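You operate a simulated robot arm through the tools that you are given. There is no shell and no other tool. Be economical: measure what you need, move in short steps, check, and stop when the job is done.

Carry out the task below with a simulated robot arm. There is one attempt and no reset: what you move stays moved.

TASK
Close the blue case drawer.
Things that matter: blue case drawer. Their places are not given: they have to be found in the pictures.

It is judged by the outcome, as a careful person would: the job done as asked, and still so three seconds after it is handed in. It fails if anything else is knocked over, pushed out of place, dropped, spilled or broken.

THE ROBOT
A 7-joint arm with a two-finger parallel gripper, fixed in place. Base frame: the origin is at the foot of the arm, x ahead of it, y to its left, z up; the work surface is at about z = 19. Lengths are in mm, angles in rad, forces in N, time in s.
With the tool pointing down near the work surface it reaches from about 240 to 620 mm from the base axis. Its first joint turns from -1.152 to 1.152 rad. Payload 2.6 kg.
Tool frame: the origin (TCP) lies between the finger pads and is the grasp point; the fingertips stand 30 mm ahead of it; z points along the fingers, y is the line along which they close. The gripper opens to 94 mm. The fingers are 28 mm wide and 10 mm thick; the gripper's body (50 by 96 mm) begins 55 mm behind the TCP.
Orientation is that of the tool frame in the base frame, as a unit quaternion [w, x, y, z]. With the fingers straight down and closing along the base's y, the tool's x points along the base's -x, its y along +y and its z along -z.

THE INTERFACE
- The arm moves only by the tool nudge_tool. Its argument "series" is a list of rows, each an object (a shift or turn left out is 0, a gripper value left out holds the last) with "fingers": the gripper command, from -1 (shut) to 1 (fully open), values between in proportion; "slide": the shift along the tool's x, y, z in mm, a list of three; "dr": the turn, a rotation vector about the tool's x, y, z in rad, a list of three. In form: [{"fingers": fingers, "slide": [x, y, z], "dr": [ax, ay, az]}, ...]. A call has 1 to 10 rows; each row is the pose to reach, as a shift and turn from the pose commanded when the call began, along the tool's axes at that moment. A row lasts 0.2 s, in which the tool goes at most 50 mm and 0.15 rad; a call with a longer step from one row to the next is refused whole, and so is a gripper value outside its range. A pose out of reach is approached as far as the arm can. The call stops where the force on the tool passes 40 N (or 10 N more than at its start, if that is more) or the arm is blocked; 0.2 s more then pass. The fingers move at their own pace (about 72 mm/s each) and stop on an object; they squeeze with about 30 N. The grip force told is the motor's: it shows also when the fingers shut on nothing. Time passes only in rows, and 0.2 s behind the last, so rows that repeat a pose let the fingers close. It gives the time, the measured TCP pose, the force on the tool (base axes), the opening and the grip force at its end, in the units of the frame above (readings bear some noise), and new pictures: "show" is both (left out), scene, wrist or none.
- Cameras (640 x 400 px; columns grow to the right, rows downward): "scene" is fixed at [9.1, 415.5, 568.1]; the picture's right is [-0.94, -0.33, 0.00], its down [-0.18, 0.50, -0.85] and it looks along [0.28, -0.80, -0.53] (base axes); focal length 309 px, centre (320, 200). "wrist" rides on the gripper at [-37, 0, -58] in the tool frame; the picture's right is [0.00, -1.00, 0.00], its down [0.97, 0.00, -0.24] and it looks along [0.24, 0.00, 0.97] (tool axes); focal length 218 px, centre (320, 200).
- point_at(camera, pixels): for up to 12 pixels [column, row] of the newest picture of that camera ("zoom" is the newest enlarged one), the place [x, y, z] in the base frame of the surface seen there, good to about 3 mm. No time passes.
- close_up(camera, box): a new picture of the part [left, top, right, bottom] of that camera's present view, enlarged. No time passes.
- close_job(): hands the job in; it is judged then, once.

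Work in short steps. Measure before you move; look again where a grasp or a placing could have gone wrong, and mend it. You have 60 turns and 120 pictures in all, the two below and enlarged ones among them. Open the gripper and draw the arm clear of the work before you hand the job in, unless the task says otherwise; then end with one line.

The tools are called after ">>>" as name(argument=value, ...) on one line, values as JSON. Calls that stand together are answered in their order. nudge_tool: Moves the arm, as the interface text tells. Its arguments: {"type":"object","properties":{"series":{"type":"array","items":{"type":"object","properties":{"fingers":{"type":"number"},"slide":{"type":"array","items":{"type":"number"}},"dr":{"type":"array","items":{"type":"number"}}}}},"show":{"type":"string","enum":["both","scene","wrist","none"]}},"required":["series"]} The other tools are called the same way: point_at (camera, pixels) gives the place of the surface under pixels of a picture; close_up (camera, box) takes an enlarged picture of a part of a camera's view; close_job () hands the job in.

At the start:

```text
time: 0.0
position: [286.2, -350.9, 270.8]
ee_rot: [0.0, 0.0, 1.0, 0.0]
contact_force: [0.7, 0.3, -1.0]
width: 93.8
gripper_force: 0.1
```

scene: 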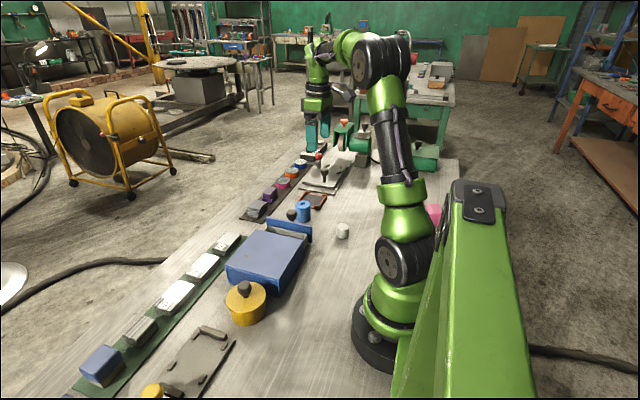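
wrist: 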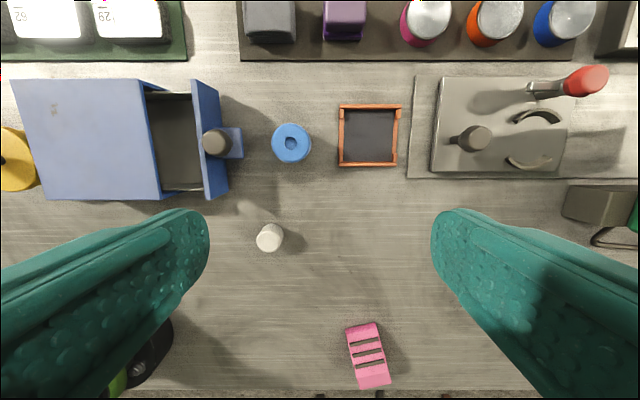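

The wrist view shows the blue case with its drawer open toward the right, with its knob at (215,142) and a blue cylinder at (291,143) close by. I'll measure these places.

>>> point_at(camera="wrist", pixels=[[215, 142], [237, 143], [206, 90], [215, 190], [148, 90], [160, 190], [291, 130], [268, 235], [100, 140], [175, 140], [20, 90], [372, 135]])

>>> close_up(camera="wrist", box=[120, 60, 320, 260])

>>> close_up(camera="scene", box=[200, 150, 380, 340])

```text
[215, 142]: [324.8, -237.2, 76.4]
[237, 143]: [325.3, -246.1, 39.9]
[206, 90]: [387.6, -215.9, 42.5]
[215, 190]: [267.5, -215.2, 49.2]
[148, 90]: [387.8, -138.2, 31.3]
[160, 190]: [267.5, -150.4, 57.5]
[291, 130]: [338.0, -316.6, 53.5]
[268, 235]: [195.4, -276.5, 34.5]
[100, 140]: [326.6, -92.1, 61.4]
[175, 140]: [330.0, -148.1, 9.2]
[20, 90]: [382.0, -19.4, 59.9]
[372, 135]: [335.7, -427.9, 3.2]
```

```text
2.00 times, centred on (220, 160) of wrist
```

zoom: 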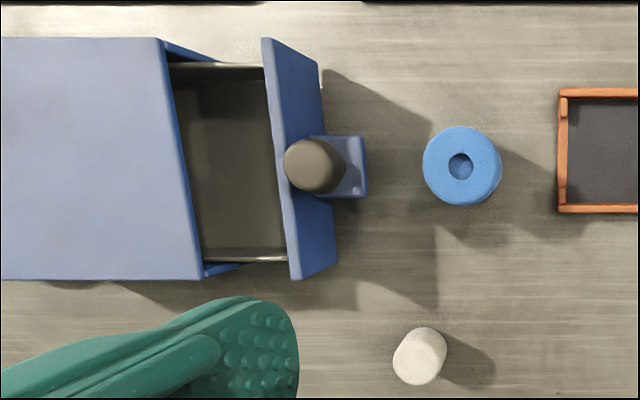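

```text
2.11 times, centred on (290, 245) of scene
```

zoom: 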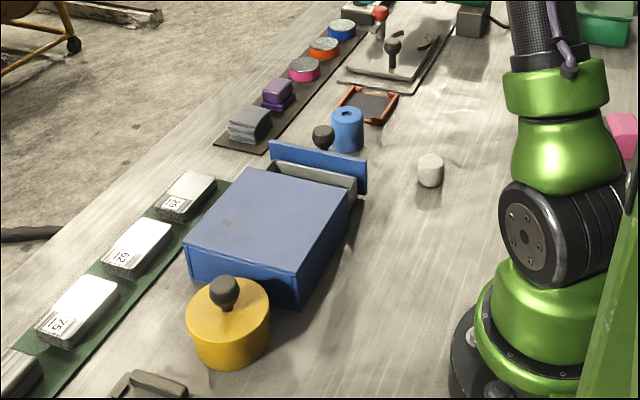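

The knob sits on a small bracket, and there is a gap between it and the blue cylinder. I'll measure the edges of that gap.

>>> point_at(camera="wrist", pixels=[[241, 132], [241, 154], [227, 142], [204, 142], [273, 143], [276, 150], [255, 143], [196, 95], [203, 165], [145, 100], [155, 170], [310, 143]])

>>> point_at(camera="scene", pixels=[[291, 215], [290, 235], [303, 207], [343, 231], [245, 302], [265, 255], [240, 290], [282, 290]])

```text
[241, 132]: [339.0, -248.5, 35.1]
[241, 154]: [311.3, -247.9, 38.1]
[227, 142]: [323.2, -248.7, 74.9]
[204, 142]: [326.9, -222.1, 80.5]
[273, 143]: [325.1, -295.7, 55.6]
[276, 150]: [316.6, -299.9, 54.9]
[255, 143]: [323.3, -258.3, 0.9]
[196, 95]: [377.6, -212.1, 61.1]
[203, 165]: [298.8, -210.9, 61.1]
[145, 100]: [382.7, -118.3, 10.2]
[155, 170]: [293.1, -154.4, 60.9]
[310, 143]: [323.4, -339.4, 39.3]
```

```text
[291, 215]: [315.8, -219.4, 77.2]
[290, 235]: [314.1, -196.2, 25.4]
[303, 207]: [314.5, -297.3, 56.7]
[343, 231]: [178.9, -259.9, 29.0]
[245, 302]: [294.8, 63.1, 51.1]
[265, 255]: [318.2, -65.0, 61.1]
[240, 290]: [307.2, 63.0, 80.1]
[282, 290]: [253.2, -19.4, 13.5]
```

The gap runs from y≈-249 (knob and bracket end) to y≈-297 (cylinder). I'll shut the fingers, move above (325,-273), and go partway down.

>>> nudge_tool(series=[{"fingers": -1, "slide": [-20, 39, 0]}, {"slide": [-39, 78, 0]}, {"slide": [-39, 78, 0]}, {"slide": [-39, 78, 40]}, {"slide": [-39, 78, 80]}, {"slide": [-39, 78, 110]}, {"slide": [-39, 78, 110]}])

```text
time: 1.6
position: [323.4, -273.3, 160.6]
ee_rot: [0.0, -0.001, 1.0, 0.0]
contact_force: [-0.2, -0.4, 0.3]
width: 0.0
gripper_force: 29.8
```

scene: 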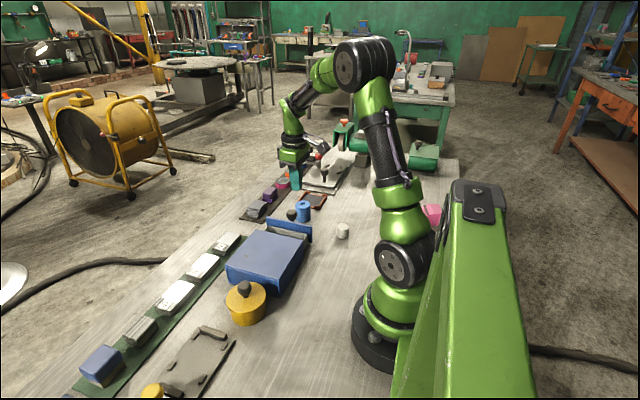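
wrist: 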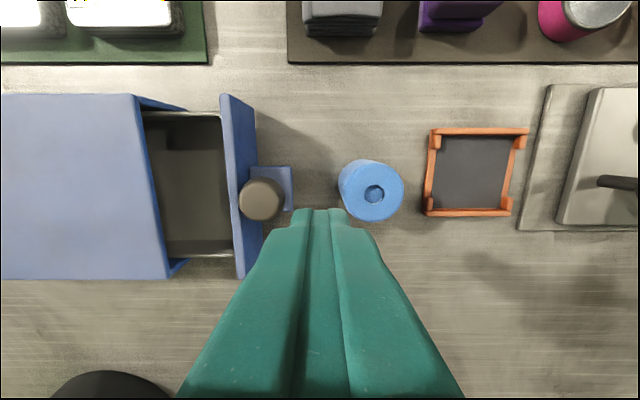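

The fingers are lined up with the gap. I'll measure again from here, now that the view is closer, before going down.

>>> point_at(camera="wrist", pixels=[[262, 198], [281, 198], [290, 190], [343, 185], [375, 194], [402, 190], [300, 170], [290, 215], [342, 215], [265, 245], [375, 245], [235, 150]])

>>> close_up(camera="scene", box=[250, 150, 350, 250])

```text
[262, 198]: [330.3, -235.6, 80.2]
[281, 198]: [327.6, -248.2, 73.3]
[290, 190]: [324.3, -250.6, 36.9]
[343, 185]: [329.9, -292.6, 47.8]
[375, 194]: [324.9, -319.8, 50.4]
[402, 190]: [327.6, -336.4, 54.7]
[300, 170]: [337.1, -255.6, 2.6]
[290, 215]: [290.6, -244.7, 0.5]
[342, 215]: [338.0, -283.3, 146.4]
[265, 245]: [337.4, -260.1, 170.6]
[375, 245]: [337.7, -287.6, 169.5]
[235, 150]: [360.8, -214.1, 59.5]
```

```text
4.00 times, centred on (300, 200) of scene
```

zoom: 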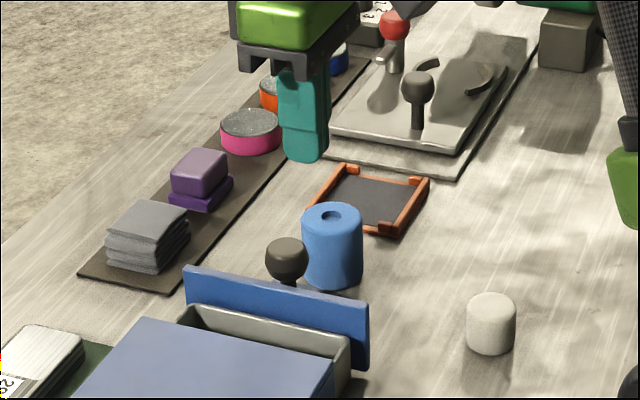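

Knob and bracket end are at y≈-250 and the cylinder edge is at y≈-294, so the centre of the gap is y≈-272. I'll go straight down to TCP z≈60.

>>> nudge_tool(series=[{"fingers": -1, "slide": [0, 2, 20]}, {"slide": [0, 2, 45]}, {"slide": [0, 2, 70]}, {"slide": [0, 2, 90]}, {"slide": [0, 2, 100]}, {"slide": [0, 2, 100]}])

>>> close_up(camera="scene", box=[220, 150, 350, 280])

```text
time: 3.0
position: [323.2, -270.8, 60.9]
ee_rot: [0.0, 0.0, 1.0, 0.001]
contact_force: [-0.1, 0.2, 0.1]
width: 0.2
gripper_force: 30.6
```

scene: 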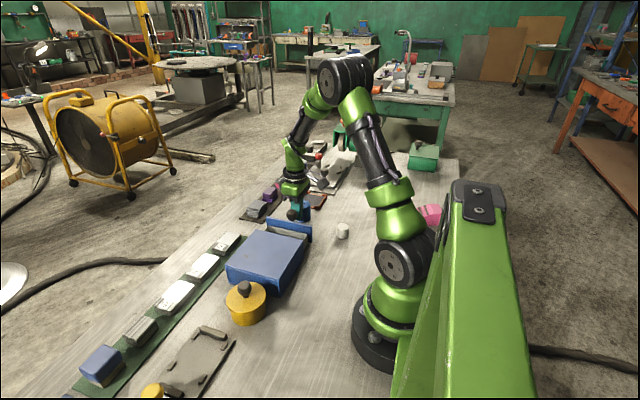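
wrist: 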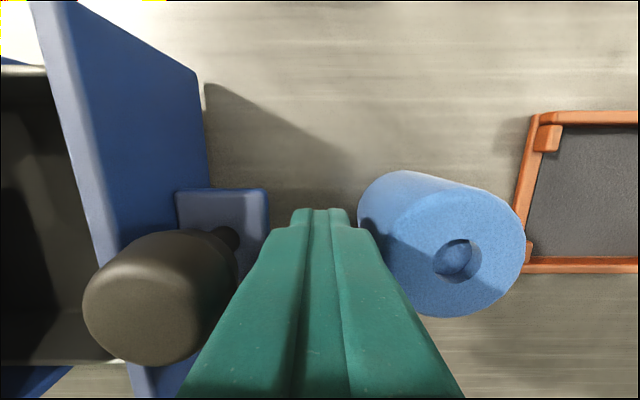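

```text
3.08 times, centred on (285, 215) of scene
```

zoom: 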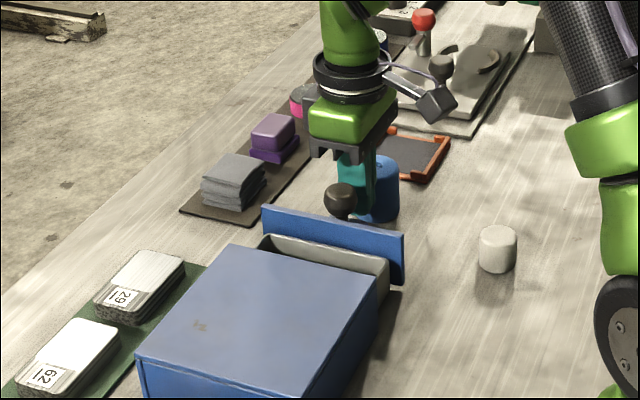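

The fingers are in the gap without touching anything (force ≈0). I'll push slowly in +y and watch the force.

>>> nudge_tool(series=[{"fingers": -1, "slide": [0, 5, 0]}, {"slide": [0, 10, 0]}, {"slide": [0, 15, 0]}, {"slide": [0, 20, 0]}, {"slide": [0, 25, 0]}, {"slide": [0, 30, 0]}, {"slide": [0, 35, 0]}])

```text
time: 4.6
position: [323.5, -236.4, 61.0]
ee_rot: [0.0, 0.001, 1.0, 0.0]
contact_force: [0.0, -0.6, -0.1]
width: 0.0
gripper_force: 29.8
```

scene: 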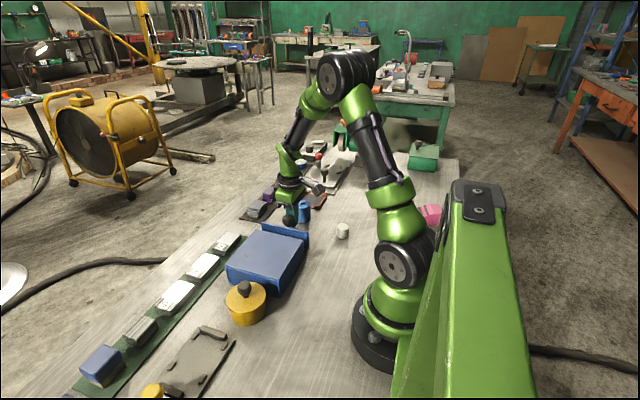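
wrist: 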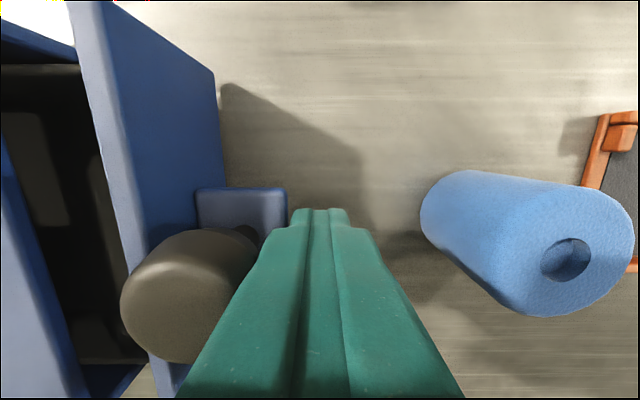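

The drawer is sliding in with little force and the case hasn't moved. I'll keep going.

>>> nudge_tool(series=[{"fingers": -1, "slide": [0, 5, 0]}, {"slide": [0, 10, 0]}, {"slide": [0, 15, 0]}, {"slide": [0, 20, 0]}, {"slide": [0, 24, 0]}, {"slide": [0, 28, 0]}])

```text
time: 6.0
position: [323.4, -208.5, 61.0]
ee_rot: [0.0, 0.0, 1.0, 0.0]
contact_force: [-0.2, 0.1, 0.1]
width: 0.1
gripper_force: 29.8
```

scene: 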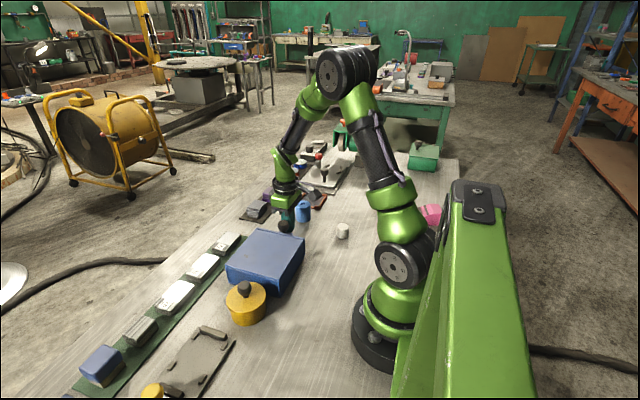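
wrist: 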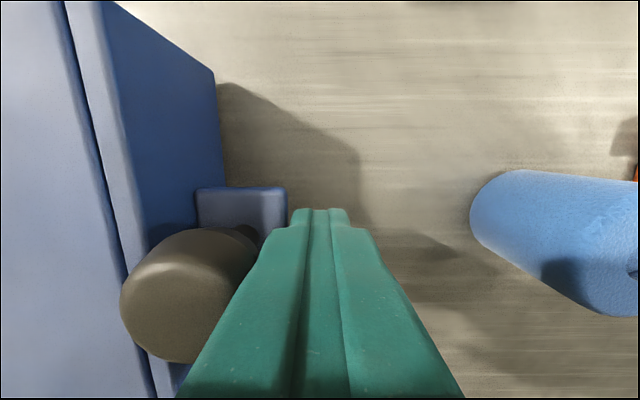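

Only a thin gap is left. I'll push in 1 mm steps until it meets the stop.

>>> nudge_tool(series=[{"fingers": -1, "slide": [0, 1, 0]}, {"slide": [0, 2, 0]}, {"slide": [0, 3, 0]}, {"slide": [0, 4, 0]}])

>>> close_up(camera="wrist", box=[0, 0, 320, 400])

```text
time: 7.0
position: [324.1, -206.4, 60.9]
ee_rot: [0.001, 0.001, 1.0, -0.004]
contact_force: [6.4, -30.6, -14.3]
width: 0.3
gripper_force: 29.8
```

scene: 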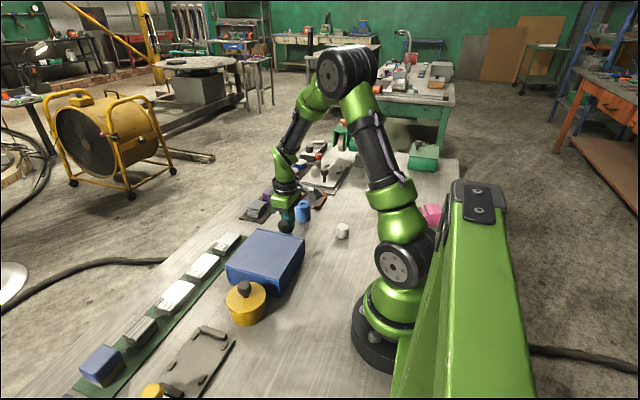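
wrist: 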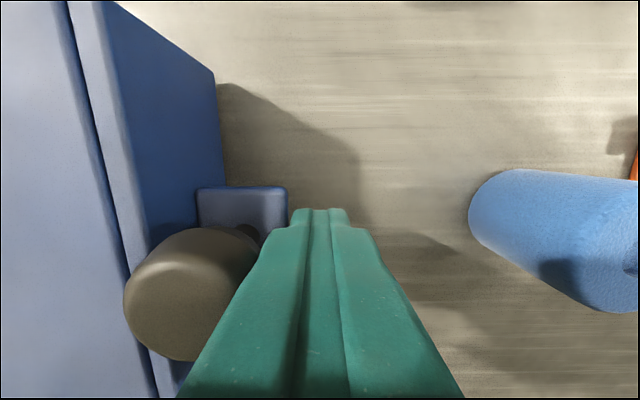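

```text
1.00 times, centred on (160, 200) of wrist
```

zoom: 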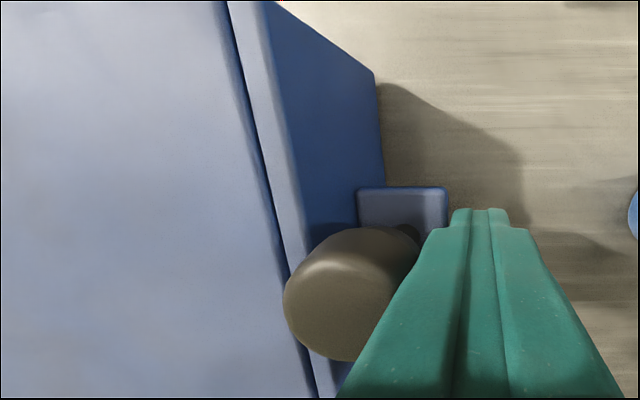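

It met a firm stop (about 30 N) and the panel is flush apart from the rounded seam. I'll back off into the free space, rise and inspect it.

>>> nudge_tool(series=[{"fingers": -1, "slide": [0, -8, 0]}, {"slide": [0, -20, 0]}, {"slide": [0, -20, -30]}, {"slide": [0, -20, -75]}, {"slide": [0, -20, -120]}, {"slide": [0, -20, -160]}, {"slide": [0, -20, -160]}])

>>> close_up(camera="scene", box=[210, 190, 350, 330])

>>> close_up(camera="wrist", box=[120, 50, 340, 270])

```text
time: 8.6
position: [323.6, -223.6, 220.6]
ee_rot: [-0.001, 0.0, 1.0, 0.0]
contact_force: [1.0, -1.4, 0.5]
width: 0.0
gripper_force: 30.1
```

scene: 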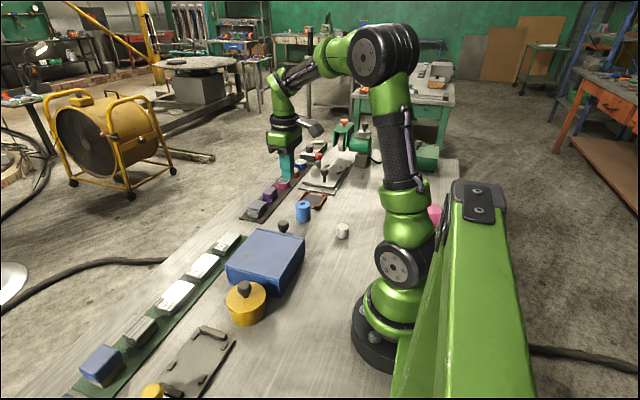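
wrist: 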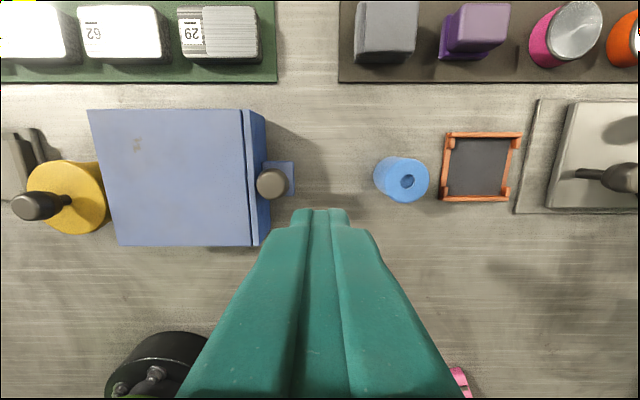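

```text
2.86 times, centred on (280, 260) of scene
```

zoom: 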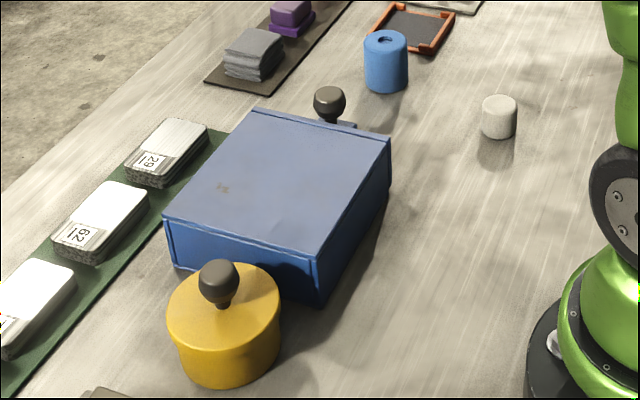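

```text
1.82 times, centred on (230, 160) of wrist
```

zoom: 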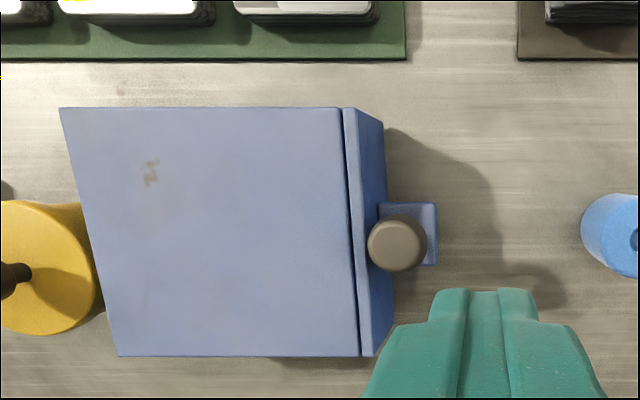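

The drawer is flush, and the case, cylinder and pot are where they were. I'll rise further, open the gripper and check one last time.

>>> nudge_tool(series=[{"fingers": 1, "slide": [0, -30, -25]}, {"slide": [0, -60, -50]}, {"slide": [0, -100, -50]}, {"slide": [0, -100, -50]}, {"slide": [0, -100, -50]}])

```text
time: 9.8
position: [323.6, -323.5, 270.6]
ee_rot: [0.001, 0.0, 1.0, 0.0]
contact_force: [-1.0, 0.1, -0.3]
width: 94.1
gripper_force: 0.1
```

scene: 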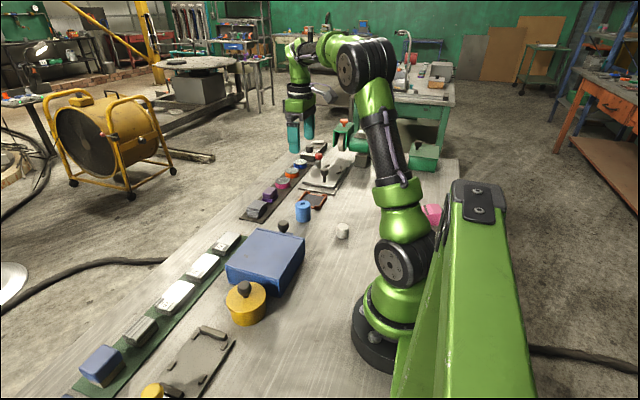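
wrist: 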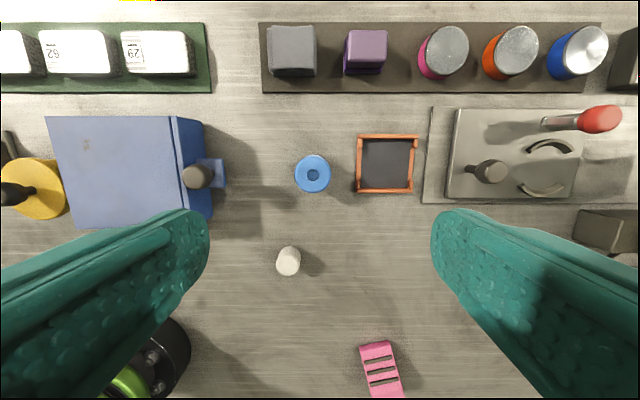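

The drawer has stayed shut, nothing else has moved, and the arm is clear with the gripper open. I'll hand the job in.

>>> close_job()

```text
The job is handed in.
```

The blue case drawer is closed: I pushed it in until it met a firm stop, and the last pictures show it flush, with the case and everything around it still in place.
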